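You operate a simulated robot arm through the tools that you are given. There is no shell and no other tool. Be economical: measure what you need, move in short steps, check, and stop when the job is done.

You run a simulated two-armed robot. Do the job below in one go: nothing can be reset, and whatever is moved stays where it is left.

Task
Carry the big pan to the big trivet, a hand on each handle.
Fine: shut the cock first, lay the lid on the big stone mat, shut the damper.

It is judged by the outcome, as a careful person would: the job done as asked, and still so three seconds after it is handed in. It fails if anything else is knocked over, pushed out of place, dropped, spilled or broken. A push-on lid holds only when it is set on centred and level and pressed home; a screw cap is set on level and turned clockwise until tight.

Robot
Two 7-joint arms with two-finger parallel grippers on one trunk, on a base that drives. Base frame: it is fixed to the floor where the robot stands at the start and does not move with it; the origin is under the middle of the robot, x ahead of it, y to its left, z up. Lengths are in m, angles in degrees, forces in N, time in s.
The left shoulder is at the start at [0.06, 0.144, 0.926], the right one opposite. With the tool pointing down near the work surface each hand reaches from about 0.2 to 0.52 m from the robot's upright axis, wherever it stands, measured 20 degrees to its own side. Places, roughly: big gas ring [0.8, 0.2, 0.7]; big ring cock [0.6, 0, 0.7]; big stone mat [0.6, 0.8, 0.9]; big trivet [0.3, 0.8, 0.9]; black pan [1.25, 0, 0.75]; brass peg [-0.25, 1.5, 1]; damper lever [0.4, 0.3, 1.3]; glucose jar [-0.5, 1.75, 1]; hood lamp switch [1.1, -0.5, 1.2]; pale gold thermometer [-0.25, 1.25, 1]; scoop [0.25, 1.25, 1]; scrubbing brush [-0.25, 1.5, 1]; small dipper [0.25, 1.25, 1]; small gas ring [1.1, -0.2, 0.7]; small lid [1.25, 0, 0.75]; small paddle [0.25, 1.25, 1]. Payload 1.57 kg a hand.
The TCP of each hand is the grasp point between the finger pads, 0.03 m short of the fingertips. In the tool frame z runs along the fingers and y along their closing line. Largest opening 0.11 m; finger width 0.024, thickness 0.012; the body of the gripper, 0.048 by 0.112 m, starts 0.078 m behind the TCP.
Orientation is that of the tool frame in the base frame, as a unit quaternion [x, y, z, w]. With the fingers straight down and closing along the base's y, the tool's x points along the base's -x, its y along +y and its z along -z.

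Tools
- The arms move only by the tool nudge_tool. It takes "left_series", "right_series" or both (then of equal length, played together; a hand with none holds still); each is one flat list of numbers, 7 for each row, row after row: the shift along the tool's x, y, z in cm, then the turn, a rotation vector about the tool's x, y, z in degrees, then the finger opening in cm, from 0 to 11. In form: [x, y, z, wx, wy, wz, hand, x, y, z, wx, wy, wz, hand, ...]. A call has 1 to 12 rows; each row shifts and turns the commanded pose from where the row before left it, along the tool's axes as they then stand. A row lasts 0.2 s, in which the tool goes at most 0.05 m and 8.6 degrees; a call with a longer step from one row to the next is refused whole, and so is a gripper value outside its range. Where a pose cannot be reached the arm comes as near as it can. A force on the tool above 40 N (or 10 N above the force at the start of the call, whichever is more), or a blocked arm, ends the call early, and 0.2 s more pass. The fingers move at their own pace (about 0.045 m/s each) and stop on an object; they squeeze with about 43 N. The grip force told is the motor's: it shows also when the fingers shut on nothing. Time passes only in rows, and 0.2 s behind the last, so rows that do not move let the fingers close. It gives the time, the measured TCP pose, the force on the tool (base axes), the opening and the grip force at its end, in the units of the frame above (readings bear some noise), with the torque about the TCP (base axes, N m) and any sound that the robot's microphone picked up.
- Cameras (640 x 400 px; columns grow to the right, rows downward): "scene" is now at [0.0351, 0.0571, 1.544]; the picture's right is [0.65, -0.76, 0.00], its down [-0.51, -0.44, -0.74] and it looks along [0.56, 0.48, -0.67] (base axes); focal length 247 px, centre (320, 200). "left" rides on the left gripper at [0.07, -0.016, -0.141] in its tool frame; the picture's right is [0.23, 0.97, 0.00], its down [-0.86, 0.20, -0.48] and it looks along [-0.47, 0.11, 0.88] (tool axes); focal length 222 px, centre (320, 200). "right" rides on the right gripper at [0.07, 0.016, -0.141] in its tool frame; the picture's right is [-0.23, 0.97, 0.00], its down [-0.86, -0.20, -0.48] and it looks along [-0.47, -0.11, 0.88] (tool axes); focal length 222 px, centre (320, 200). There is no depth. A picture from a camera that has moved, and an enlarged one, comes with that camera's place and axes in the base frame and with its lens.
- camera(camera): a new picture of that camera. The clock stands still meanwhile.
- move_column(by): slides the trunk up (or, below 0, down) by that many m; the arms and the scene camera ride with it, the base frame stays. It gives what a move gives, with no picture.
- steer(legs): drives the robot by 1 to 6 legs, each [ahead, left, turn to the left] in m, m and degrees, along the robot's own axes; the way and the turn of a leg run together, so that a leg with both is an arc; at most 1.5 m and 180 degrees a leg. The arms and the cameras ride along, it lands a little off, and it stops where it bumps. It gives what a move gives.
- aim_head(pan, tilt): turns the head with the scene camera to pan (to the left, within 86 degrees either way) and tilt (down, from -29 to 69), counted from straight ahead of the robot. It gives what a move gives.
- enlarge(camera, box): a new picture of the part [left, top, right, bottom] of that camera's present view, enlarged. The clock stands still meanwhile.
- job_done(): hands the job in; it is judged then, once.

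Work in short steps. Places have to be worked out from the pictures, the camera data and where the tool is seen: move nearer, look again, correct. Check each grasp and each placing, and mend what went wrong. You have 120 turns and 92 pictures in all, those below and enlarged ones among them. Open the grippers and draw the arms clear of the work before you hand the job in, unless the task says otherwise; then end with one line.

The tools are called after "Request:" as a command line: name --argument value ..., lists and objects as JSON in quotes. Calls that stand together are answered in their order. nudge_tool: Moves the arms, as the interface text tells. Its arguments: {"type":"object","properties":{"left_series":{"type":"array","items":{"type":"number"}},"right_series":{"type":"array","items":{"type":"number"}}},"required":[]} The other tools are called the same way: move_column (by) slides the trunk up or down; steer (legs) drives the base; aim_head (pan, tilt) turns the head that bears the scene camera; camera (camera) takes a picture; enlarge (camera, box) takes an enlarged picture of a part of a camera's view; job_done () hands the job in.

At the start:

```text
time_s: 0.0
left_ee_pos: [0.2677, 0.3752, 0.9992]
left_ee_rot: [-0.001, 1.0, 0.0, 0.0]
left_ft_force: [0.1, 0.0, -0.8]
left_moment: [-0.01, -0.02, 0.01]
left_gripper_width: 0.1101
left_finger_force: 0.0
right_ee_pos: [0.3843, 0.0649, 0.9991]
right_ee_rot: [0.0, 1.0, 0.0, 0.0]
right_ft_force: [0.2, -0.2, 0.1]
right_moment: [0.03, 0.0, -0.01]
right_gripper_width: 0.11
right_finger_force: 0.0
trunk travel left (down, up): [-0.525, 0.065]
robot x, y, heading: [-0.0005, 0.0024, 0.1]
head pan, tilt: [40.6, 42.3]
```

scene: 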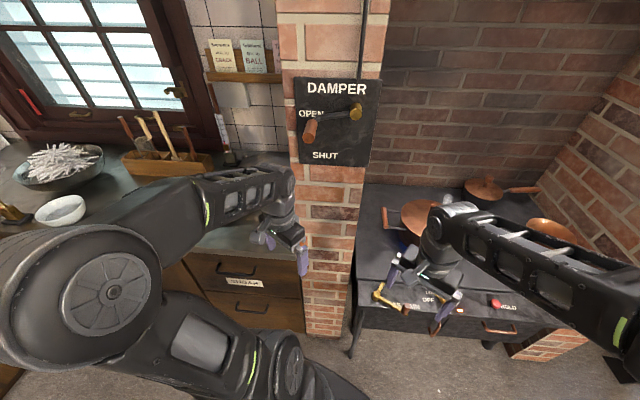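
right: 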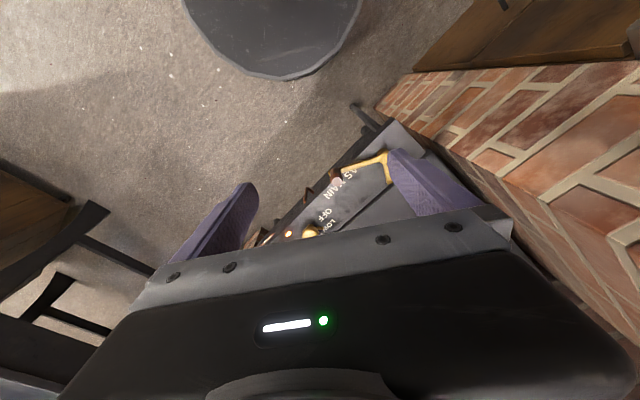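
left: 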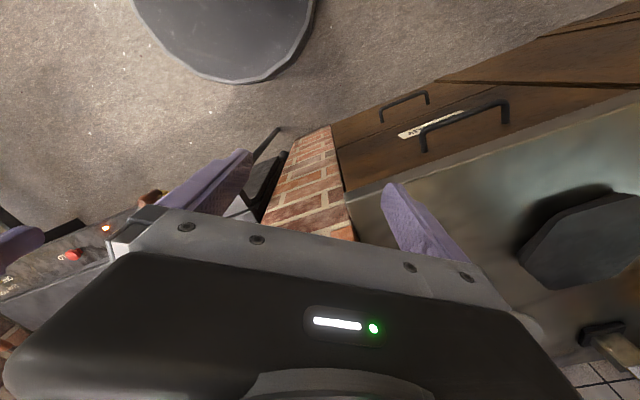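

I look closer at the stove, damper and panel first.

Request:
enlarge --camera "scene" --box '[340, 160, 640, 348]'

Request:
enlarge --camera "scene" --box '[280, 60, 400, 180]'

Request:
aim_head --pan 5 --tilt 40

Request:
camera --camera "scene"

```text
2.13 times, centred on (490, 254) of scene
camera zoom: at [0.0351, 0.0571, 1.544], right [0.65, -0.76, 0.0], down [-0.51, -0.44, -0.74], along [0.56, 0.48, -0.67], focal length 526 px, centre (-42, 85)
```

zoom: 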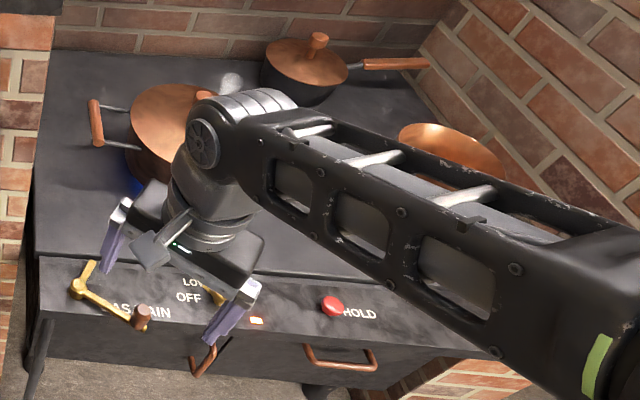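

```text
3.33 times, centred on (340, 120) of scene
camera zoom: at [0.0351, 0.0571, 1.544], right [0.65, -0.76, 0.0], down [-0.51, -0.44, -0.74], along [0.56, 0.48, -0.67], focal length 824 px, centre (253, 467)
```

zoom: 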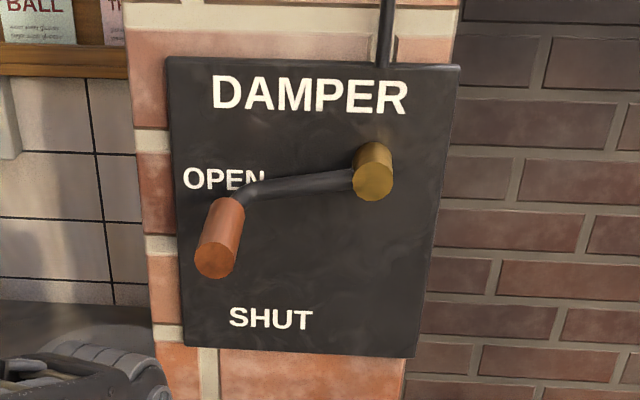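

```text
time_s: 1.0
left_ee_pos: [0.2688, 0.3743, 0.9998]
left_ee_rot: [0.001, 1.0, -0.001, 0.0]
left_ft_force: [-0.5, 0.2, -0.7]
left_moment: [-0.02, 0.02, -0.02]
left_gripper_width: 0.11
left_finger_force: 0.1
right_ee_pos: [0.3843, 0.065, 1.0001]
right_ee_rot: [0.0, 1.0, 0.0, 0.0]
right_ft_force: [-0.2, 0.1, 0.7]
right_moment: [-0.01, 0.03, 0.02]
right_gripper_width: 0.11
right_finger_force: 0.0
trunk travel left (down, up): [-0.525, 0.065]
robot x, y, heading: [0.0019, 0.0001, 0.0]
head pan, tilt: [5.0, 40.0]
```

```text
86 pictures are left
camera scene: at [0.0565, 0.0103, 1.5474], right [0.09, -1.0, 0.0], down [-0.64, -0.06, -0.77], along [0.76, 0.07, -0.64], focal length 247 px, centre (320, 200)
```

scene: 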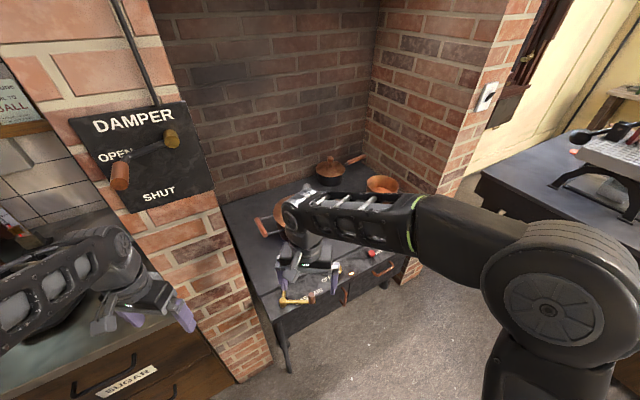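

The right arm hides the stove; I draw it to the right and back, then look again.

Request:
nudge_tool --right_series '[1.8, -4, 0, 0, 0, 0, 11, 1.8, -4, 0, 0, 0, 0, 11, 1.8, -4, 0, 0, 0, 0, 11, 1.8, -4, 0, 0, 0, 0, 11, 1.8, -4, 0, 0, 0, 0, 11, 1.8, -4, 0, 0, 0, 0, 11, 1.8, -4, 0, 0, 0, 0, 11]'

Request:
camera --camera "scene"

Request:
enlarge --camera "scene" --box '[220, 150, 460, 340]'

```text
time_s: 2.6
left_ee_pos: [0.2675, 0.3747, 1.0003]
left_ee_rot: [0.0, 1.0, 0.0, 0.0]
left_ft_force: [-0.4, 0.5, 0.4]
left_moment: [-0.02, 0.02, 0.03]
left_gripper_width: 0.1101
left_finger_force: 0.0
right_ee_pos: [0.2562, -0.2134, 0.9993]
right_ee_rot: [0.0, 1.0, -0.001, 0.0]
right_ft_force: [0.1, -0.7, -0.2]
right_moment: [-0.01, -0.01, -0.02]
right_gripper_width: 0.1099
right_finger_force: 0.0
trunk travel left (down, up): [-0.525, 0.065]
robot x, y, heading: [0.0009, -0.0, -0.1]
head pan, tilt: [5.0, 40.0]
```

```text
85 pictures are left
camera scene: at [0.0555, 0.0097, 1.5475], right [0.09, -1.0, 0.0], down [-0.64, -0.06, -0.77], along [0.76, 0.07, -0.64], focal length 247 px, centre (320, 200)
```

scene: 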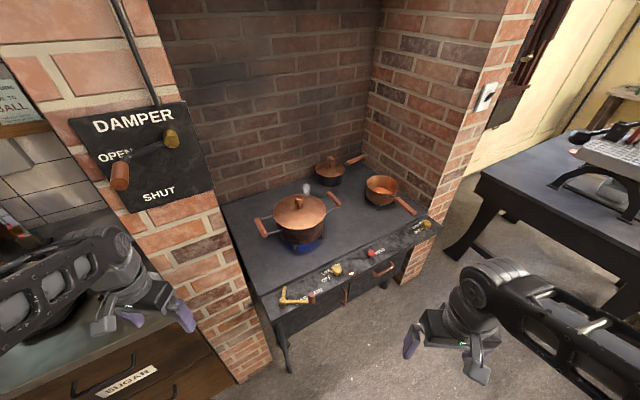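

```text
2.11 times, centred on (340, 245) of scene
camera zoom: at [0.0555, 0.0097, 1.5475], right [0.09, -1.0, 0.0], down [-0.64, -0.06, -0.77], along [0.76, 0.07, -0.64], focal length 520 px, centre (278, 105)
```

zoom: 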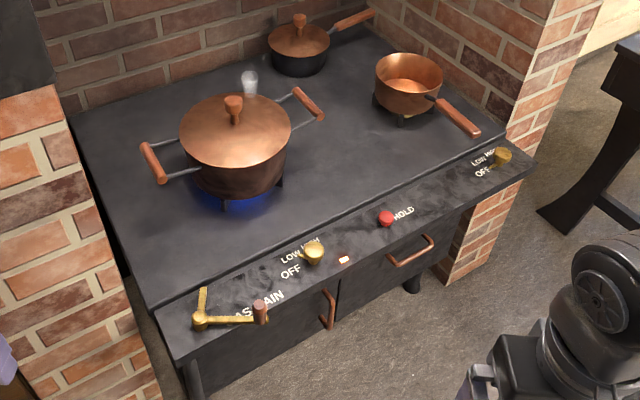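

Stove, pan and cock found (cock about [0.60,0,0.75]; stove faces a heading of about 31° left). I look at the counter to the left.

Request:
aim_head --pan 75 --tilt 40

Request:
camera --camera "scene"

```text
time_s: 4.0
left_ee_pos: [0.2693, 0.3755, 1.0006]
left_ee_rot: [0.001, 1.0, 0.0, 0.0]
left_ft_force: [0.4, -0.2, -0.3]
left_moment: [-0.01, -0.02, 0.02]
left_gripper_width: 0.1099
left_finger_force: 0.1
right_ee_pos: [0.2578, -0.2143, 0.9995]
right_ee_rot: [0.0, 1.0, 0.0, 0.0]
right_ft_force: [-0.7, -0.2, -0.7]
right_moment: [-0.01, 0.0, 0.03]
right_gripper_width: 0.1099
right_finger_force: 0.1
trunk travel left (down, up): [-0.525, 0.065]
robot x, y, heading: [-0.0005, 0.0019, -0.1]
head pan, tilt: [75.0, 40.0]
```

```text
83 pictures are left
camera scene: at [-0.0062, 0.0848, 1.5474], right [0.97, -0.26, 0.0], down [-0.17, -0.62, -0.77], along [0.2, 0.74, -0.64], focal length 247 px, centre (320, 200)
```

scene: 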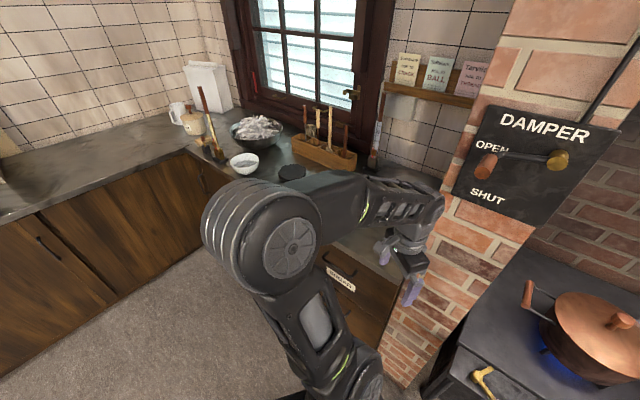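

Turn to face the stove and step right so the cock is in front of the right hand.

Request:
steer --legs '[[0, 0, 31], [0.09, -0.187, 0]]'

Request:
aim_head --pan 0 --tilt 50

Request:
camera --camera "scene"

```text
time_s: 7.2
left_ee_pos: [0.2116, 0.3451, 0.9986]
left_ee_rot: [-0.268, 0.963, 0.001, 0.0]
left_ft_force: [0.1, 0.9, -1.3]
left_moment: [0.05, -0.02, 0.01]
left_gripper_width: 0.11
left_finger_force: 0.1
right_ee_pos: [0.5059, -0.1647, 0.9984]
right_ee_rot: [-0.268, 0.963, 0.001, -0.001]
right_ft_force: [-0.2, 0.0, -0.3]
right_moment: [0.02, 0.01, 0.01]
right_gripper_width: 0.1103
right_finger_force: 0.0
trunk travel left (down, up): [-0.525, 0.065]
robot x, y, heading: [0.1747, -0.1137, 30.8]
head pan, tilt: [75.0, 40.0]
```

```text
time_s: 8.6
left_ee_pos: [0.2104, 0.3456, 0.9985]
left_ee_rot: [-0.268, 0.963, 0.0, 0.0]
left_ft_force: [0.2, 0.5, 0.4]
left_moment: [-0.02, 0.03, 0.01]
left_gripper_width: 0.1102
left_finger_force: 0.1
right_ee_pos: [0.5052, -0.1638, 0.9988]
right_ee_rot: [-0.268, 0.963, 0.001, 0.001]
right_ft_force: [0.7, 0.0, -0.4]
right_moment: [-0.01, -0.02, 0.03]
right_gripper_width: 0.1097
right_finger_force: 0.1
trunk travel left (down, up): [-0.525, 0.065]
robot x, y, heading: [0.1714, -0.1142, 31.0]
head pan, tilt: [0.0, 50.0]
```

```text
82 pictures are left
camera scene: at [0.2158, -0.0876, 1.5332], right [0.52, -0.86, 0.0], down [-0.66, -0.4, -0.64], along [0.55, 0.33, -0.77], focal length 247 px, centre (320, 200)
```

scene: 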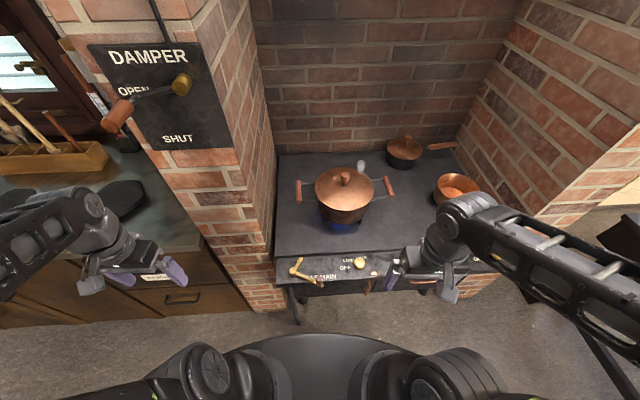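

Request:
enlarge --camera "scene" --box '[270, 150, 430, 300]'

Request:
enlarge --camera "scene" --box '[310, 235, 400, 295]'

```text
2.67 times, centred on (350, 225) of scene
camera zoom: at [0.2158, -0.0876, 1.5332], right [0.52, -0.86, 0.0], down [-0.66, -0.4, -0.64], along [0.55, 0.33, -0.77], focal length 659 px, centre (240, 133)
```

zoom: 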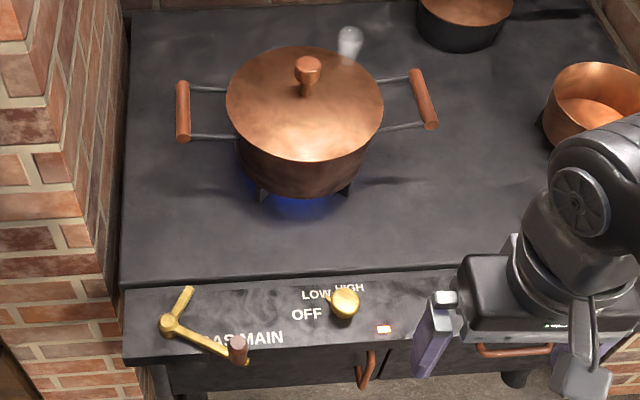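

```text
6.67 times, centred on (355, 265) of scene
camera zoom: at [0.2158, -0.0876, 1.5332], right [0.52, -0.86, 0.0], down [-0.66, -0.4, -0.64], along [0.55, 0.33, -0.77], focal length 1647 px, centre (87, -233)
```

zoom: 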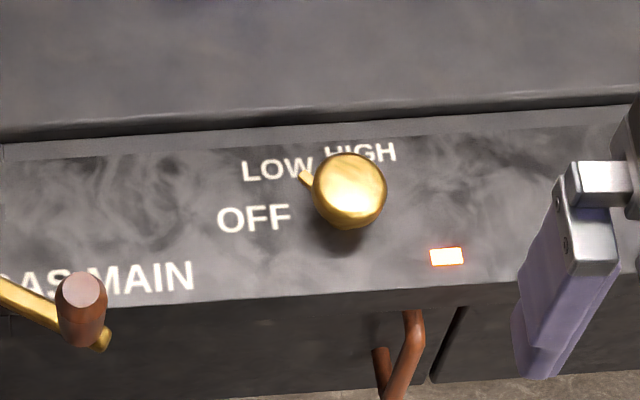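

Knob pointer is at LOW; OFF is about 45° anticlockwise from it. I bring the right hand above the knob (~[0.63,-0.01,0.70]) and look with its camera.

Request:
nudge_tool --right_series '[-3.6, 1.4, 1.8, 0, 0, 0, 11, -3.6, 1.4, 1.8, 0, 0, 0, 11, -3.6, 1.4, 1.8, 0, 0, 0, 11, -3.6, 1.4, 1.8, 0, 0, 0, 11, -3.6, 1.4, 1.8, 0, 0, 0, 11, 0, 0, 0, 0, 0, 0, 11]'

Request:
camera --camera "right"

Request:
enlarge --camera "scene" --box '[280, 200, 460, 310]'

```text
time_s: 10.0
left_ee_pos: [0.21, 0.3448, 1.0012]
left_ee_rot: [-0.268, 0.963, 0.0, 0.0]
left_ft_force: [0.0, -0.5, -1.5]
left_moment: [0.01, 0.05, 0.01]
left_gripper_width: 0.1098
left_finger_force: 0.0
right_ee_pos: [0.6229, -0.0101, 0.9104]
right_ee_rot: [-0.268, 0.963, 0.0, 0.0]
right_ft_force: [0.5, 0.6, -0.3]
right_moment: [-0.02, -0.03, -0.01]
right_gripper_width: 0.1099
right_finger_force: 0.1
trunk travel left (down, up): [-0.525, 0.065]
robot x, y, heading: [0.1733, -0.1141, 30.9]
head pan, tilt: [0.0, 50.0]
```

```text
79 pictures are left
camera right: at [0.5552, -0.0323, 1.0518], right [-0.31, 0.95, 0.0], down [0.83, 0.27, 0.48], along [0.46, 0.15, -0.88], focal length 222 px, centre (320, 200)
```

right: 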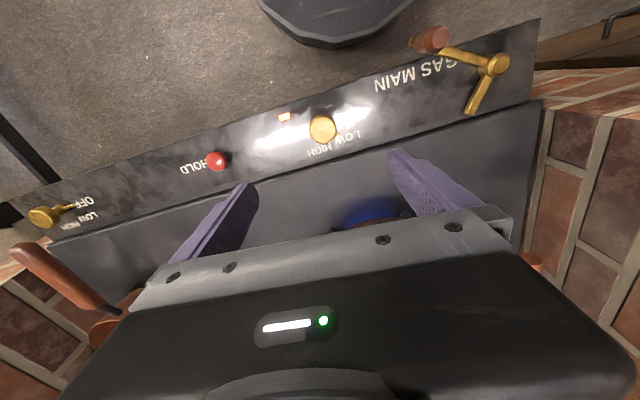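

```text
3.56 times, centred on (370, 255) of scene
camera zoom: at [0.2155, -0.0881, 1.5333], right [0.52, -0.86, 0.0], down [-0.66, -0.4, -0.64], along [0.55, 0.33, -0.77], focal length 878 px, centre (142, 4)
```

zoom: 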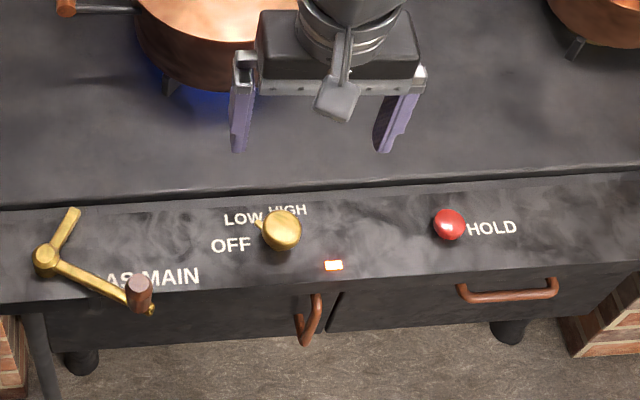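

Knob about [0.616,-0.008,0.73]. I turn the hand 20° anticlockwise (clear of the pointer) and descend to 0.79, then look.

Request:
nudge_tool --right_series '[0.25, 0.25, 2.4, 0, 0, -6.67, 8, 0.25, 0.25, 2.4, 0, 0, -6.67, 8, 0, 0, 2.4, 0, 0, -6.66, 8, 0, 0, 2.4, 0, 0, 0, 8, 0, 0, 2.4, 0, 0, 0, 8]'

Request:
camera --camera "right"

Request:
enlarge --camera "scene" --box '[310, 210, 410, 290]'

```text
time_s: 11.2
left_ee_pos: [0.2107, 0.3454, 0.9998]
left_ee_rot: [-0.268, 0.963, -0.001, 0.0]
left_ft_force: [-0.3, 0.1, -1.0]
left_moment: [0.02, -0.02, -0.04]
left_gripper_width: 0.1098
left_finger_force: 0.1
right_ee_pos: [0.6172, -0.0107, 0.7882]
right_ee_rot: [-0.432, 0.902, 0.0, 0.0]
right_ft_force: [-1.0, 0.6, 0.3]
right_moment: [-0.03, 0.01, -0.02]
right_gripper_width: 0.08
right_finger_force: 0.1
trunk travel left (down, up): [-0.525, 0.065]
robot x, y, heading: [0.1714, -0.1155, 31.0]
head pan, tilt: [0.0, 50.0]
```

```text
77 pictures are left
camera right: at [0.5607, -0.0544, 0.9294], right [-0.62, 0.79, 0.0], down [0.69, 0.54, 0.48], along [0.38, 0.29, -0.88], focal length 222 px, centre (320, 200)
```

right: 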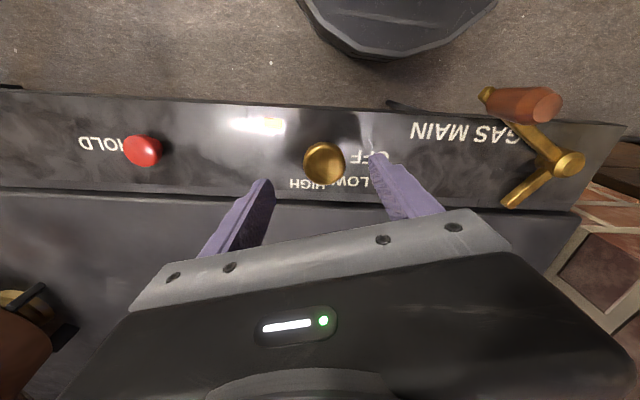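

```text
5.00 times, centred on (360, 250) of scene
camera zoom: at [0.2163, -0.0873, 1.5332], right [0.52, -0.86, 0.0], down [-0.66, -0.4, -0.64], along [0.55, 0.33, -0.77], focal length 1235 px, centre (120, -50)
```

zoom: 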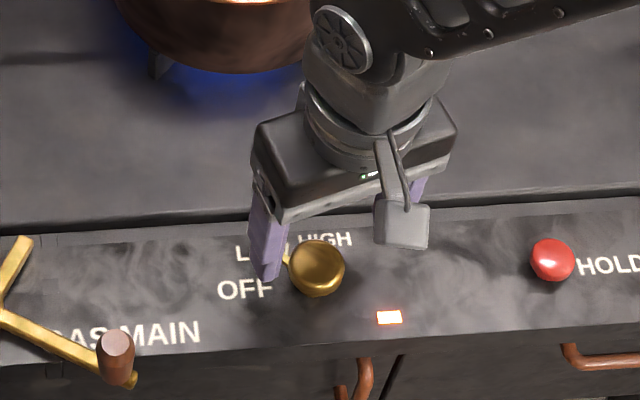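

Centred within a few mm; I descend toward the knob with open fingers.

Request:
nudge_tool --right_series '[-0.5, 0.2, 1.8, 0, 0, 0, 8, 0, 0, 1.8, 0, 0, 0, 8, 0, 0, 1.4, 0, 0, 0, 8, 0, 0, 0, 0, 0, 0, 8]'

Request:
camera --camera "right"

Request:
enlarge --camera "scene" --box '[310, 210, 410, 290]'

```text
time_s: 12.2
left_ee_pos: [0.2095, 0.3453, 1.0003]
left_ee_rot: [-0.268, 0.963, -0.001, 0.001]
left_ft_force: [0.8, 0.3, 0.6]
left_moment: [0.0, 0.01, 0.03]
left_gripper_width: 0.1098
left_finger_force: 0.1
right_ee_pos: [0.617, -0.0042, 0.7377]
right_ee_rot: [-0.431, 0.902, 0.0, -0.001]
right_ft_force: [-1.7, -2.0, 6.4]
right_moment: [0.09, 0.23, -0.01]
right_gripper_width: 0.0798
right_finger_force: 0.0
trunk travel left (down, up): [-0.525, 0.065]
robot x, y, heading: [0.1726, -0.1138, 31.0]
head pan, tilt: [0.0, 50.0]
```

```text
75 pictures are left
camera right: at [0.5608, -0.048, 0.8795], right [-0.62, 0.79, 0.0], down [0.69, 0.54, 0.48], along [0.38, 0.29, -0.88], focal length 222 px, centre (320, 200)
```

right: 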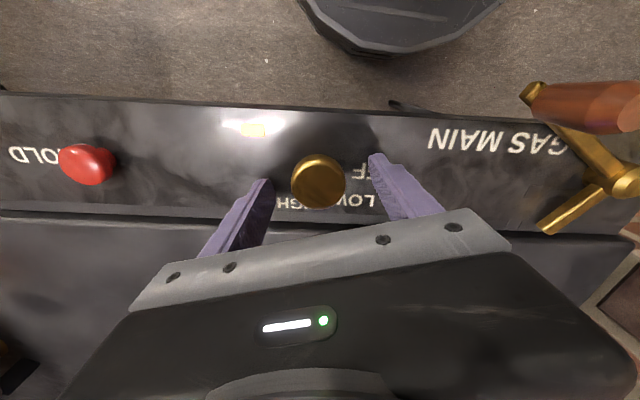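

```text
5.00 times, centred on (360, 250) of scene
camera zoom: at [0.2154, -0.0879, 1.5334], right [0.52, -0.86, 0.0], down [-0.66, -0.4, -0.64], along [0.55, 0.33, -0.77], focal length 1235 px, centre (120, -50)
```

zoom: 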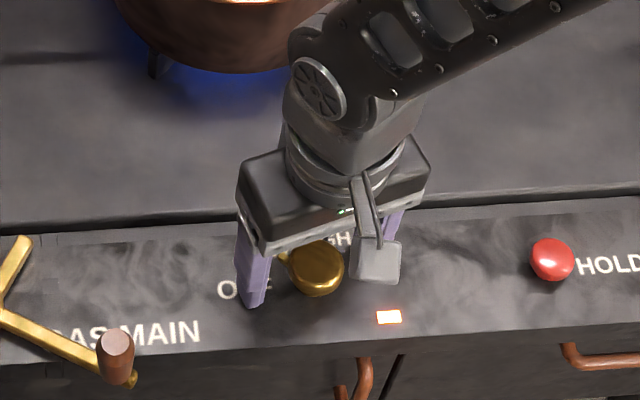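

Fingertips just touch the panel (6 N). I lift 3 mm and close on the knob.

Request:
nudge_tool --right_series '[0.3, 0, -0.4, 0, 0, 0, 8, 0, 0, 0, 0, 0, 0, 3.5, 0, 0, 0, 0, 0, 0, 3.0, 0, 0, 0, 0, 0, 0, 3.0]'

Request:
camera --camera "right"

```text
time_s: 13.2
left_ee_pos: [0.2099, 0.3456, 0.9997]
left_ee_rot: [-0.269, 0.963, 0.0, 0.0]
left_ft_force: [0.8, -0.9, -0.4]
left_moment: [-0.02, 0.03, 0.01]
left_gripper_width: 0.1101
left_finger_force: 0.1
right_ee_pos: [0.6153, -0.0049, 0.7416]
right_ee_rot: [-0.432, 0.902, 0.001, -0.001]
right_ft_force: [-7.2, 5.4, -1.4]
right_moment: [-0.05, -0.11, -0.06]
right_gripper_width: 0.0376
right_finger_force: 13.8
trunk travel left (down, up): [-0.525, 0.065]
robot x, y, heading: [0.1735, -0.1139, 31.0]
head pan, tilt: [0.0, 50.0]
```

```text
73 pictures are left
camera right: at [0.5589, -0.0498, 0.8834], right [-0.62, 0.79, 0.0], down [0.69, 0.54, 0.48], along [0.38, 0.3, -0.88], focal length 222 px, centre (320, 200)
```

right: 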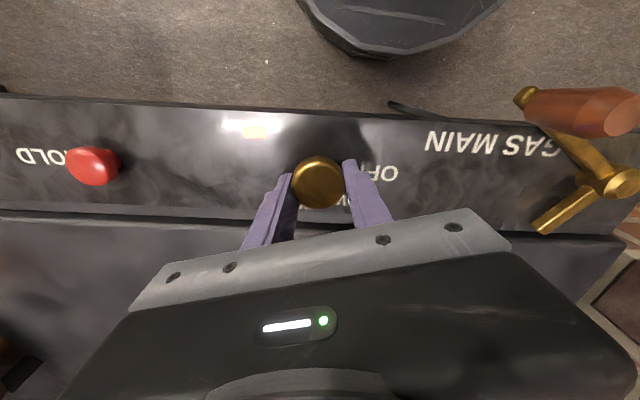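

Gripped (3.8 cm). Now I turn anticlockwise 48° in small rows.

Request:
nudge_tool --right_series '[0, 0, 0, 0, 0, -6, 2.5, 0, 0, 0, 0, 0, -6, 2.5, 0, 0, 0, 0, 0, -6, 2.5, 0, 0, 0, 0, 0, -6, 2.5, 0, 0, 0, 0, 0, -6, 2.5, 0, 0, 0, 0, 0, -6, 2.5, 0, 0, 0, 0, 0, -6, 2.5, 0, 0, 0, 0, 0, -6, 2.5]'

Request:
enlarge --camera "scene" --box '[270, 150, 430, 300]'

```text
time_s: 14.4
left_ee_pos: [0.2107, 0.346, 0.9997]
left_ee_rot: [-0.268, 0.963, 0.0, 0.0]
left_ft_force: [0.0, -0.3, 0.7]
left_moment: [0.05, 0.02, -0.03]
left_gripper_width: 0.1102
left_finger_force: 0.1
right_ee_pos: [0.6127, -0.004, 0.742]
right_ee_rot: [-0.625, 0.78, 0.003, -0.002]
right_ft_force: [-1.1, 3.6, -9.3]
right_moment: [0.11, 0.54, 0.0]
right_gripper_width: 0.0372
right_finger_force: 43.7
trunk travel left (down, up): [-0.525, 0.065]
robot x, y, heading: [0.1741, -0.1138, 31.1]
head pan, tilt: [0.0, 50.0]
stopped in row 5 (right hand): the force on the tool passed its limit at 41 N (the readings are from after the stop); the commanded pose is now the measured one
```

```text
2.67 times, centred on (350, 225) of scene
camera zoom: at [0.2166, -0.087, 1.5334], right [0.52, -0.86, 0.0], down [-0.66, -0.4, -0.64], along [0.55, 0.33, -0.77], focal length 659 px, centre (240, 133)
```

zoom: 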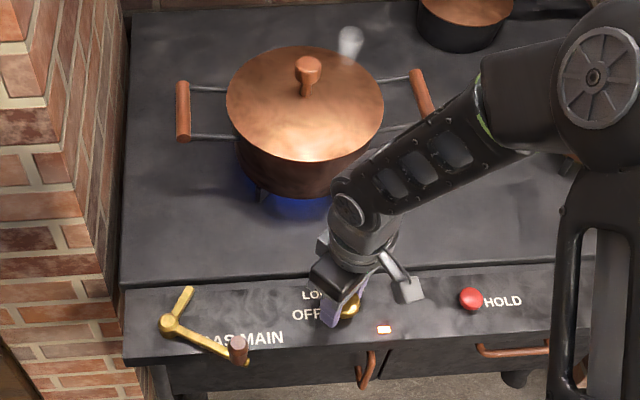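

Stopped after ~26°; flame still burns. I release and look at the pointer.

Request:
nudge_tool --right_series '[0, 0, 0, 0, 0, 0, 7, 0, 0, 0, 0, 0, 0, 7, 0, 0, -2, 0, 0, 0, 8, 0, 0, -4, 0, 0, 0, 8]'

Request:
enlarge --camera "scene" --box '[310, 210, 410, 290]'

Request:
camera --camera "right"

```text
time_s: 15.4
left_ee_pos: [0.2091, 0.3462, 1.0001]
left_ee_rot: [-0.269, 0.963, -0.001, 0.0]
left_ft_force: [-0.6, 0.0, 0.4]
left_moment: [0.02, -0.02, -0.02]
left_gripper_width: 0.1099
left_finger_force: 0.1
right_ee_pos: [0.613, -0.0067, 0.8042]
right_ee_rot: [-0.626, 0.78, 0.002, 0.0]
right_ft_force: [0.5, 0.7, 0.3]
right_moment: [0.01, -0.05, 0.02]
right_gripper_width: 0.0801
right_finger_force: 0.1
trunk travel left (down, up): [-0.525, 0.065]
robot x, y, heading: [0.1704, -0.1124, 31.2]
head pan, tilt: [0.0, 50.0]
```

```text
5.00 times, centred on (360, 250) of scene
camera zoom: at [0.215, -0.0878, 1.5332], right [0.52, -0.86, 0.0], down [-0.66, -0.4, -0.64], along [0.55, 0.33, -0.77], focal length 1235 px, centre (120, -50)
```

zoom: 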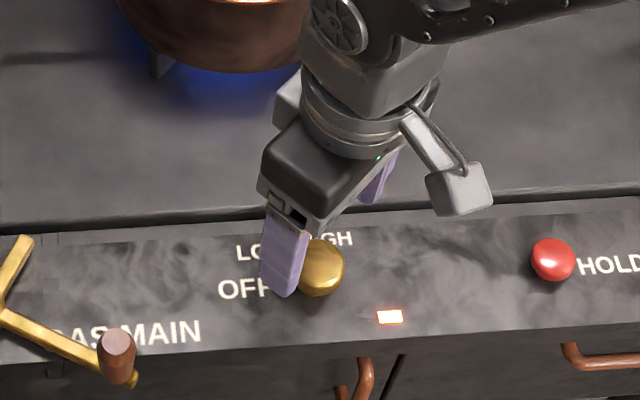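

```text
70 pictures are left
camera right: at [0.5823, -0.0713, 0.9458], right [-0.9, 0.43, 0.0], down [0.38, 0.79, 0.48], along [0.21, 0.43, -0.88], focal length 222 px, centre (320, 200)
```

right: 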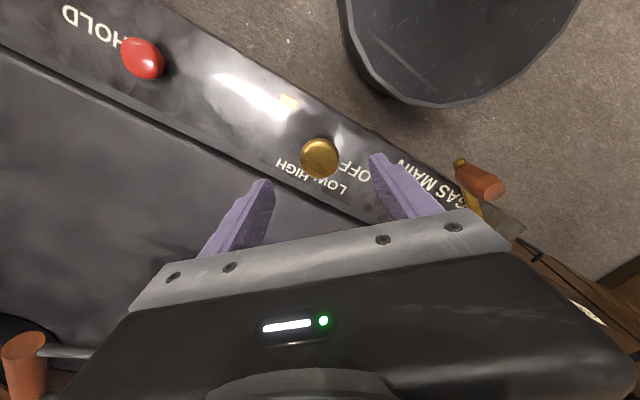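

Request:
enlarge --camera "right" --box '[270, 120, 400, 210]'

```text
4.44 times, centred on (335, 165) of right
camera zoom: at [0.5823, -0.0713, 0.9458], right [-0.9, 0.43, 0.0], down [0.38, 0.79, 0.48], along [0.21, 0.43, -0.88], focal length 987 px, centre (253, 356)
```

zoom: 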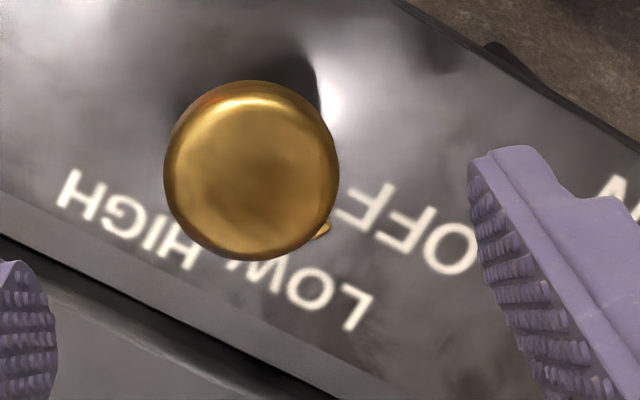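

Pointer is now midway to OFF. I regrip with the hand 12° further on and continue turning.

Request:
nudge_tool --right_series '[0, 0, 2, 0, 0, -6, 8, 0, 0, 2, 0, 0, -6, 8, 0, 0, 2.2, 0, 0, 0, 8, 0, 0, 0, 0, 0, 0, 3, 0, 0, 0, 0, 0, 0, 2.8, 0, 0, 0, 0, 0, 0, 2.8, 0, 0, 0, 0, 0, 0, 2.8]'

Request:
nudge_tool --right_series '[0, 0, 0, 0, 0, -4, 2.5, 0, 0, 0, 0, 0, -4, 2.5, 0, 0, 0, 0, 0, -4, 2.5, 0, 0, 0, 0, 0, -4, 2.5, 0, 0, 0, 0, 0, -4, 2.5, 0, 0, 0, 0, 0, -4, 2.5]'

Request:
enlarge --camera "scene" --box '[270, 150, 430, 300]'

```text
time_s: 17.0
left_ee_pos: [0.2089, 0.3438, 1.0007]
left_ee_rot: [-0.269, 0.963, 0.0, 0.0]
left_ft_force: [0.2, 0.6, 0.5]
left_moment: [0.02, -0.04, -0.03]
left_gripper_width: 0.1104
left_finger_force: 0.0
right_ee_pos: [0.6116, -0.0062, 0.7409]
right_ee_rot: [-0.704, 0.71, 0.003, 0.0]
right_ft_force: [-11.3, 2.3, -2.5]
right_moment: [0.27, 0.22, -0.01]
right_gripper_width: 0.0375
right_finger_force: 24.3
trunk travel left (down, up): [-0.525, 0.065]
robot x, y, heading: [0.1742, -0.1115, 31.1]
head pan, tilt: [0.0, 50.0]
```

```text
time_s: 18.4
left_ee_pos: [0.21, 0.3458, 1.0004]
left_ee_rot: [-0.268, 0.963, 0.0, -0.001]
left_ft_force: [-0.8, -0.3, -0.6]
left_moment: [-0.01, 0.0, 0.01]
left_gripper_width: 0.11
left_finger_force: 0.0
right_ee_pos: [0.6106, -0.008, 0.7392]
right_ee_rot: [0.836, -0.549, -0.003, 0.003]
right_ft_force: [-23.9, -1.1, -21.9]
right_moment: [-0.26, -0.12, -0.39]
right_gripper_width: 0.0376
right_finger_force: 43.3
trunk travel left (down, up): [-0.525, 0.065]
robot x, y, heading: [0.1745, -0.1129, 31.2]
head pan, tilt: [0.0, 50.0]
```

```text
2.67 times, centred on (350, 225) of scene
camera zoom: at [0.2147, -0.087, 1.533], right [0.52, -0.86, 0.0], down [-0.66, -0.4, -0.64], along [0.55, 0.33, -0.77], focal length 659 px, centre (240, 133)
```

zoom: 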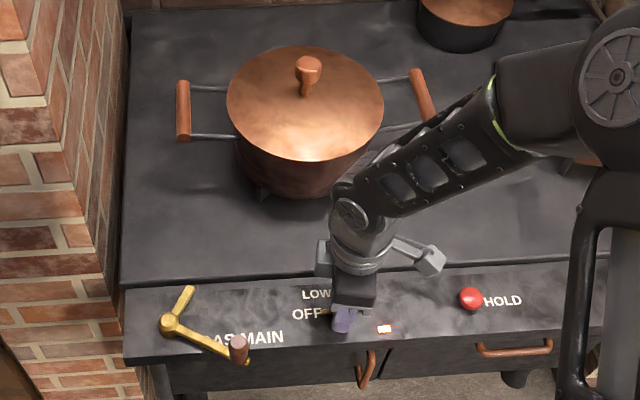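

Flame is out, pointer at OFF. I release, rise, turn the wrist back and look.

Request:
nudge_tool --right_series '[0, 0, 0, 0, 0, 0, 7, 0, 0, 0, 0, 0, 0, 8, 0, 0, -3, 0, 0, 0, 8, 0, 0, -4, 0, 0, 8, 8, 0, 0, -4, 0, 0, 8, 8, 0, 0, -4, 0, 0, 8, 8, 0, 0, -4, 0, 0, 8, 8, 0, 0, -4, 0, 0, 8, 8, 0, 0, -4, 0, 0, 8, 8, 0, 0, 0, 0, 0, 8, 8, 0, 0, 0, 0, 0, 8, 8, 0, 0, 0, 0, 0, 8, 8]'

Request:
enlarge --camera "scene" --box '[250, 150, 430, 300]'

```text
time_s: 21.0
left_ee_pos: [0.2107, 0.3456, 0.9987]
left_ee_rot: [-0.268, 0.963, 0.0, 0.0]
left_ft_force: [-0.3, 0.2, 0.3]
left_moment: [0.0, -0.01, -0.01]
left_gripper_width: 0.11
left_finger_force: 0.1
right_ee_pos: [0.6147, -0.0062, 1.0097]
right_ee_rot: [-0.352, 0.936, 0.002, -0.001]
right_ft_force: [-0.6, -0.2, 0.1]
right_moment: [-0.02, 0.0, 0.0]
right_gripper_width: 0.0801
right_finger_force: 0.0
trunk travel left (down, up): [-0.525, 0.065]
robot x, y, heading: [0.1748, -0.1175, 31.1]
head pan, tilt: [0.0, 50.0]
```

```text
2.67 times, centred on (340, 225) of scene
camera zoom: at [0.2157, -0.0873, 1.5332], right [0.52, -0.86, 0.0], down [-0.66, -0.4, -0.64], along [0.55, 0.33, -0.77], focal length 659 px, centre (267, 133)
```

zoom: 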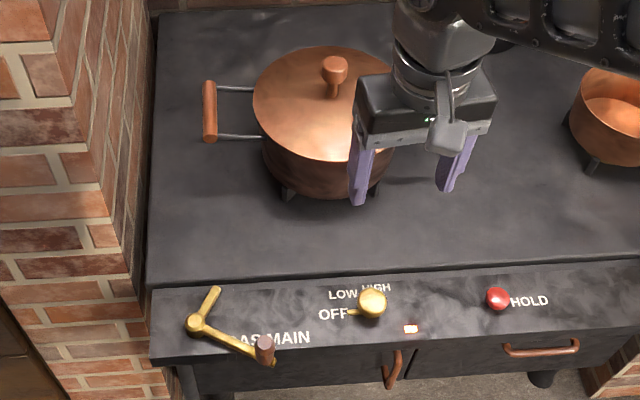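

Cock is shut. Next the lid; I need to know how close the base can get, so look down at the base and the stove's underside.

Request:
aim_head --pan 0 --tilt 69

Request:
camera --camera "scene"

Request:
camera --camera "left"

```text
time_s: 21.8
left_ee_pos: [0.2106, 0.3453, 0.9995]
left_ee_rot: [-0.268, 0.963, 0.0, 0.001]
left_ft_force: [0.6, 0.0, 0.0]
left_moment: [-0.02, -0.02, 0.01]
left_gripper_width: 0.11
left_finger_force: 0.0
right_ee_pos: [0.6141, -0.0063, 1.0094]
right_ee_rot: [-0.354, 0.935, 0.002, -0.002]
right_ft_force: [0.0, 0.9, 0.9]
right_moment: [0.01, 0.02, 0.0]
right_gripper_width: 0.0798
right_finger_force: 0.1
trunk travel left (down, up): [-0.525, 0.065]
robot x, y, heading: [0.1695, -0.1143, 31.0]
head pan, tilt: [0.0, 68.8]
```

```text
66 pictures are left
camera scene: at [0.1976, -0.0982, 1.5113], right [0.52, -0.86, 0.0], down [-0.8, -0.48, -0.36], along [0.31, 0.19, -0.93], focal length 247 px, centre (320, 200)
```

scene: 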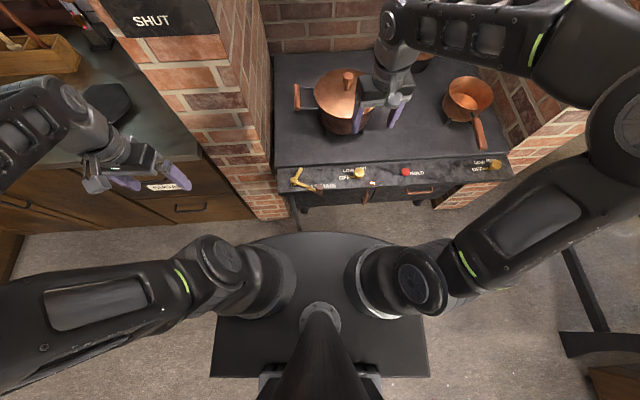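

```text
65 pictures are left
camera left: at [0.1585, 0.2956, 1.1415], right [-0.7, 0.72, 0.0], down [0.63, 0.61, 0.48], along [0.34, 0.33, -0.88], focal length 222 px, centre (320, 200)
```

left: 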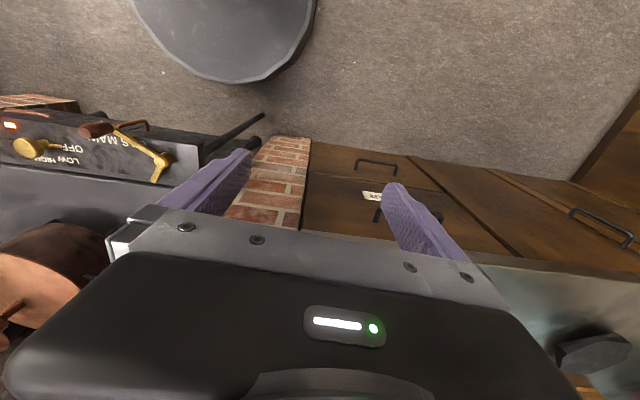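

I check the stove's underside clearance.

Request:
enlarge --camera "scene" --box '[240, 150, 540, 260]'

Request:
enlarge --camera "left" --box '[0, 0, 330, 206]'

```text
2.13 times, centred on (390, 205) of scene
camera zoom: at [0.1976, -0.0982, 1.5113], right [0.52, -0.86, 0.0], down [-0.8, -0.48, -0.36], along [0.31, 0.19, -0.93], focal length 527 px, centre (171, 189)
```

zoom: 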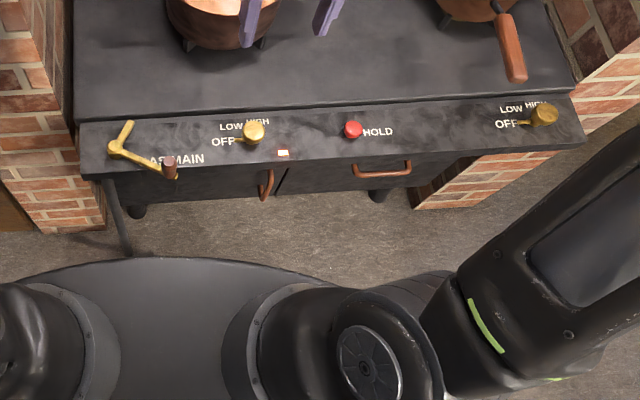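

```text
1.94 times, centred on (165, 103) of left
camera zoom: at [0.1585, 0.2956, 1.1415], right [-0.7, 0.72, 0.0], down [0.63, 0.61, 0.48], along [0.34, 0.33, -0.88], focal length 431 px, centre (621, 388)
```

zoom: 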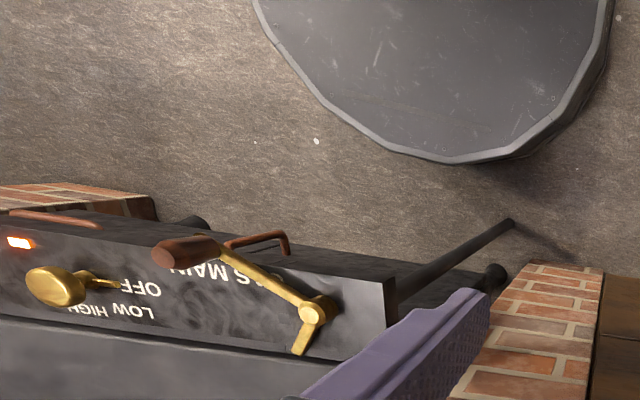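

I tuck the left hand inward (clear of the pier), then approach the stove a little, shifting right to centre on the pan.

Request:
nudge_tool --left_series '[0.4, -4.2, 0, 0, 0, 0, 8, 0.4, -4.2, 0, 0, 0, 0, 8, 0.4, -4.2, 0, 0, 0, 0, 8, 0.4, -4.2, 0, 0, 0, 0, 8, 0.4, -4.2, 0, 0, 0, 0, 8]'

Request:
steer --legs '[[0.04, -0.09, 0], [0.06, 0, 0]]'

Request:
camera --camera "scene"

```text
time_s: 23.0
left_ee_pos: [0.3017, 0.1542, 1.0029]
left_ee_rot: [-0.269, 0.963, 0.0, 0.0]
left_ft_force: [-0.8, -0.5, -0.9]
left_moment: [0.01, 0.04, 0.02]
left_gripper_width: 0.0801
left_finger_force: 0.1
right_ee_pos: [0.615, -0.0056, 1.01]
right_ee_rot: [-0.353, 0.935, 0.002, -0.001]
right_ft_force: [-0.2, 0.1, 0.6]
right_moment: [0.0, 0.01, -0.01]
right_gripper_width: 0.08
right_finger_force: 0.1
trunk travel left (down, up): [-0.525, 0.065]
robot x, y, heading: [0.1761, -0.114, 31.4]
head pan, tilt: [0.0, 68.8]
```

```text
time_s: 24.7
left_ee_pos: [0.4311, 0.1321, 1.0024]
left_ee_rot: [-0.268, 0.963, 0.0, -0.001]
left_ft_force: [0.1, -0.1, 0.2]
left_moment: [-0.02, 0.05, 0.01]
left_gripper_width: 0.0799
left_finger_force: 0.0
right_ee_pos: [0.7453, -0.0299, 1.0101]
right_ee_rot: [-0.354, 0.935, 0.001, -0.001]
right_ft_force: [-0.1, 0.1, -0.3]
right_moment: [0.0, 0.03, 0.0]
right_gripper_width: 0.0799
right_finger_force: 0.1
trunk travel left (down, up): [-0.525, 0.065]
robot x, y, heading: [0.3049, -0.1431, 31.0]
head pan, tilt: [0.0, 68.8]
```

```text
62 pictures are left
camera scene: at [0.3291, -0.1219, 1.5112], right [0.52, -0.86, 0.0], down [-0.8, -0.48, -0.36], along [0.31, 0.19, -0.93], focal length 247 px, centre (320, 200)
```

scene: 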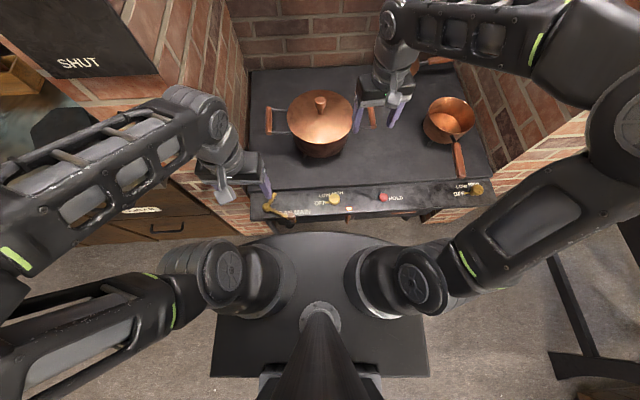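

No bump so far; I pull the left hand back further so its elbow clears the pier, then creep on 11 cm.

Request:
nudge_tool --left_series '[2.5, -1, 0, 0, 0, 0, 8, 2.5, -1, 0, 0, 0, 0, 8, 2.5, -1, 0, 0, 0, 0, 8]'

Request:
steer --legs '[[0.05, 0, 0], [0.06, 0, 0]]'

Request:
camera --camera "scene"

Request:
camera --camera "right"

```text
time_s: 25.5
left_ee_pos: [0.411, 0.0711, 1.0336]
left_ee_rot: [-0.268, 0.963, 0.0, 0.0]
left_ft_force: [-0.2, 0.3, 0.6]
left_moment: [-0.02, 0.0, 0.0]
left_gripper_width: 0.0801
left_finger_force: 0.0
left hand out of reach, approached as far as the arm can: row 1, 2, 3
right_ee_pos: [0.7437, -0.0297, 1.0095]
right_ee_rot: [-0.354, 0.935, 0.001, 0.0]
right_ft_force: [0.0, 1.0, 0.1]
right_moment: [0.0, 0.0, -0.03]
right_gripper_width: 0.0801
right_finger_force: 0.0
trunk travel left (down, up): [-0.525, 0.065]
robot x, y, heading: [0.3039, -0.1413, 31.1]
head pan, tilt: [0.0, 68.8]
```

```text
time_s: 27.0
left_ee_pos: [0.4913, 0.1145, 1.0334]
left_ee_rot: [-0.275, 0.962, 0.001, -0.001]
left_ft_force: [-1.0, -0.4, 0.8]
left_moment: [0.05, 0.0, -0.03]
left_gripper_width: 0.0799
left_finger_force: 0.1
right_ee_pos: [0.8278, 0.0155, 1.0098]
right_ee_rot: [-0.36, 0.933, 0.003, -0.001]
right_ft_force: [0.3, -0.3, -0.8]
right_moment: [0.01, -0.01, 0.01]
right_gripper_width: 0.0798
right_finger_force: 0.1
trunk travel left (down, up): [-0.525, 0.065]
robot x, y, heading: [0.3869, -0.0971, 32.0]
head pan, tilt: [0.0, 68.8]
```

```text
61 pictures are left
camera scene: at [0.4114, -0.0821, 1.5114], right [0.53, -0.85, 0.0], down [-0.79, -0.49, -0.36], along [0.31, 0.19, -0.93], focal length 247 px, centre (320, 200)
```

scene: 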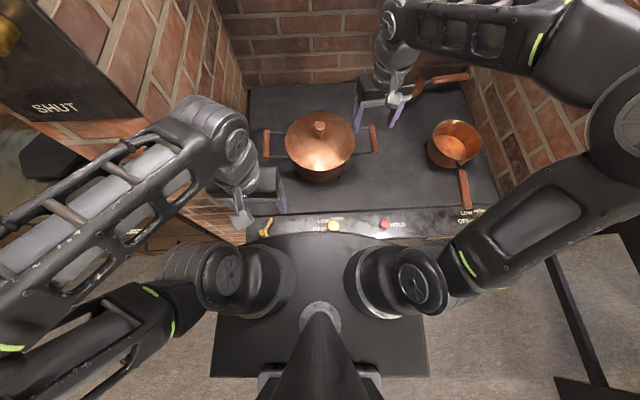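

```text
60 pictures are left
camera right: at [0.7651, -0.0191, 1.1518], right [-0.48, 0.87, 0.0], down [0.77, 0.42, 0.48], along [0.42, 0.24, -0.88], focal length 222 px, centre (320, 200)
```

right: 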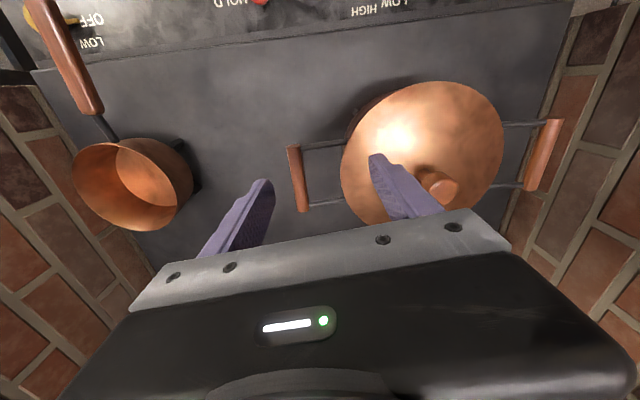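

Triangulated: lid knob ≈[0.795,0.155,0.92], handles at ≈[0.879,0.013,0.88] and [0.683,0.275,0.88]. I bring the right hand over the knob.

Request:
nudge_tool --right_series '[-2.3, 4.15, 0, 0, 0, 0, 8, -2.3, 4.15, 0, 0, 0, 0, 8, -2.3, 4.15, 0, 0, 0, 0, 8, 0, 0, 0, 0, 0, 5, 8, 0, 0, 0, 0, 0, 5, 8]'

Request:
camera --camera "right"

Request:
enlarge --camera "scene" --box '[240, 80, 400, 200]'

```text
time_s: 28.2
left_ee_pos: [0.4922, 0.1153, 1.0326]
left_ee_rot: [-0.275, 0.961, 0.0, 0.0]
left_ft_force: [-0.3, -0.1, -0.4]
left_moment: [0.0, -0.01, -0.04]
left_gripper_width: 0.08
left_finger_force: 0.0
right_ee_pos: [0.7967, 0.1581, 1.0117]
right_ee_rot: [-0.276, 0.961, 0.001, -0.002]
right_ft_force: [0.6, -0.2, -0.2]
right_moment: [-0.03, 0.0, 0.0]
right_gripper_width: 0.0797
right_finger_force: 0.0
trunk travel left (down, up): [-0.525, 0.065]
robot x, y, heading: [0.386, -0.0955, 32.0]
head pan, tilt: [0.0, 68.8]
```

```text
59 pictures are left
camera right: at [0.7291, 0.1344, 1.1534], right [-0.32, 0.95, 0.0], down [0.83, 0.28, 0.48], along [0.45, 0.16, -0.88], focal length 222 px, centre (320, 200)
```

right: 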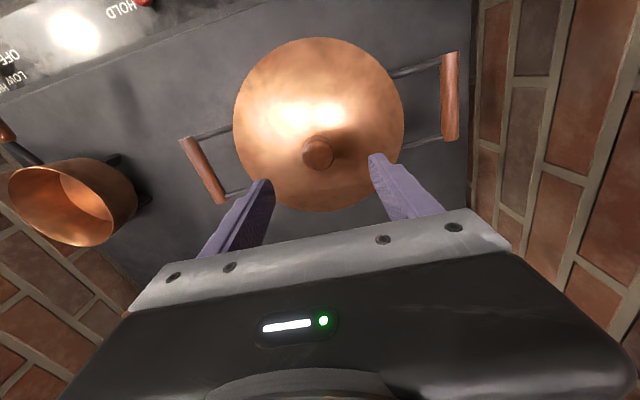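

```text
3.33 times, centred on (320, 140) of scene
camera zoom: at [0.4115, -0.0791, 1.5113], right [0.53, -0.85, 0.0], down [-0.79, -0.49, -0.36], along [0.31, 0.19, -0.93], focal length 824 px, centre (320, 400)
```

zoom: 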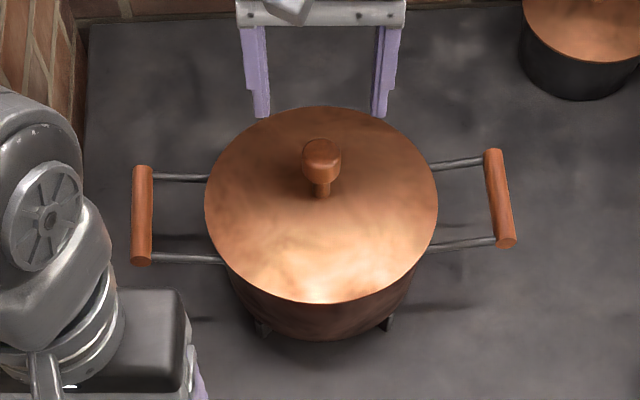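

I descend to 0.95 with a small correction and look.

Request:
nudge_tool --right_series '[0.6, 0, 2, 0, 0, 0, 8, 0, 0, 2.2, 0, 0, 0, 8, 0, 0, 2, 0, 0, 0, 8]'

Request:
camera --camera "right"

Request:
enlarge --camera "scene" --box '[240, 80, 400, 200]'

```text
time_s: 29.0
left_ee_pos: [0.4925, 0.1168, 1.0335]
left_ee_rot: [-0.275, 0.962, 0.0, 0.0]
left_ft_force: [0.0, -0.1, -0.1]
left_moment: [-0.04, -0.01, -0.02]
left_gripper_width: 0.0801
left_finger_force: 0.1
right_ee_pos: [0.7903, 0.1539, 0.9496]
right_ee_rot: [-0.277, 0.961, 0.001, -0.001]
right_ft_force: [0.9, 0.1, -0.5]
right_moment: [-0.01, 0.02, -0.02]
right_gripper_width: 0.0799
right_finger_force: 0.1
trunk travel left (down, up): [-0.525, 0.065]
robot x, y, heading: [0.384, -0.0962, 32.1]
head pan, tilt: [0.0, 68.8]
```

```text
57 pictures are left
camera right: at [0.7229, 0.1294, 1.0914], right [-0.32, 0.95, 0.0], down [0.83, 0.28, 0.48], along [0.45, 0.16, -0.88], focal length 222 px, centre (320, 200)
```

right: 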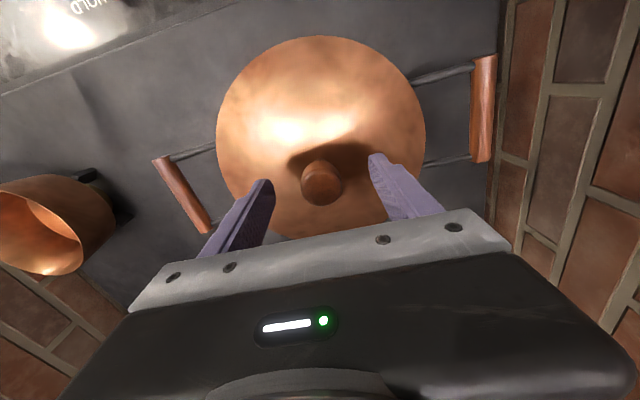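

```text
3.33 times, centred on (320, 140) of scene
camera zoom: at [0.4117, -0.0791, 1.5113], right [0.53, -0.85, 0.0], down [-0.79, -0.49, -0.36], along [0.31, 0.19, -0.93], focal length 824 px, centre (320, 400)
```

zoom: 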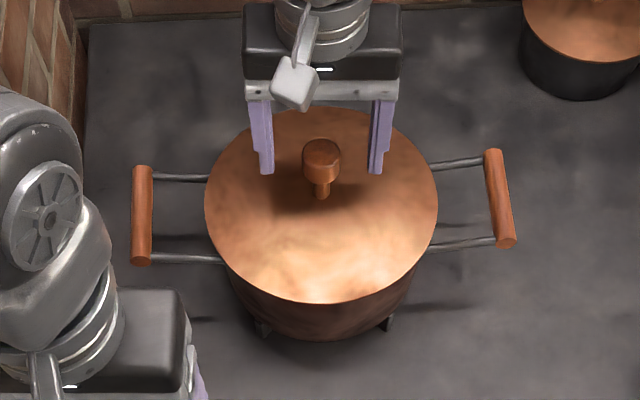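

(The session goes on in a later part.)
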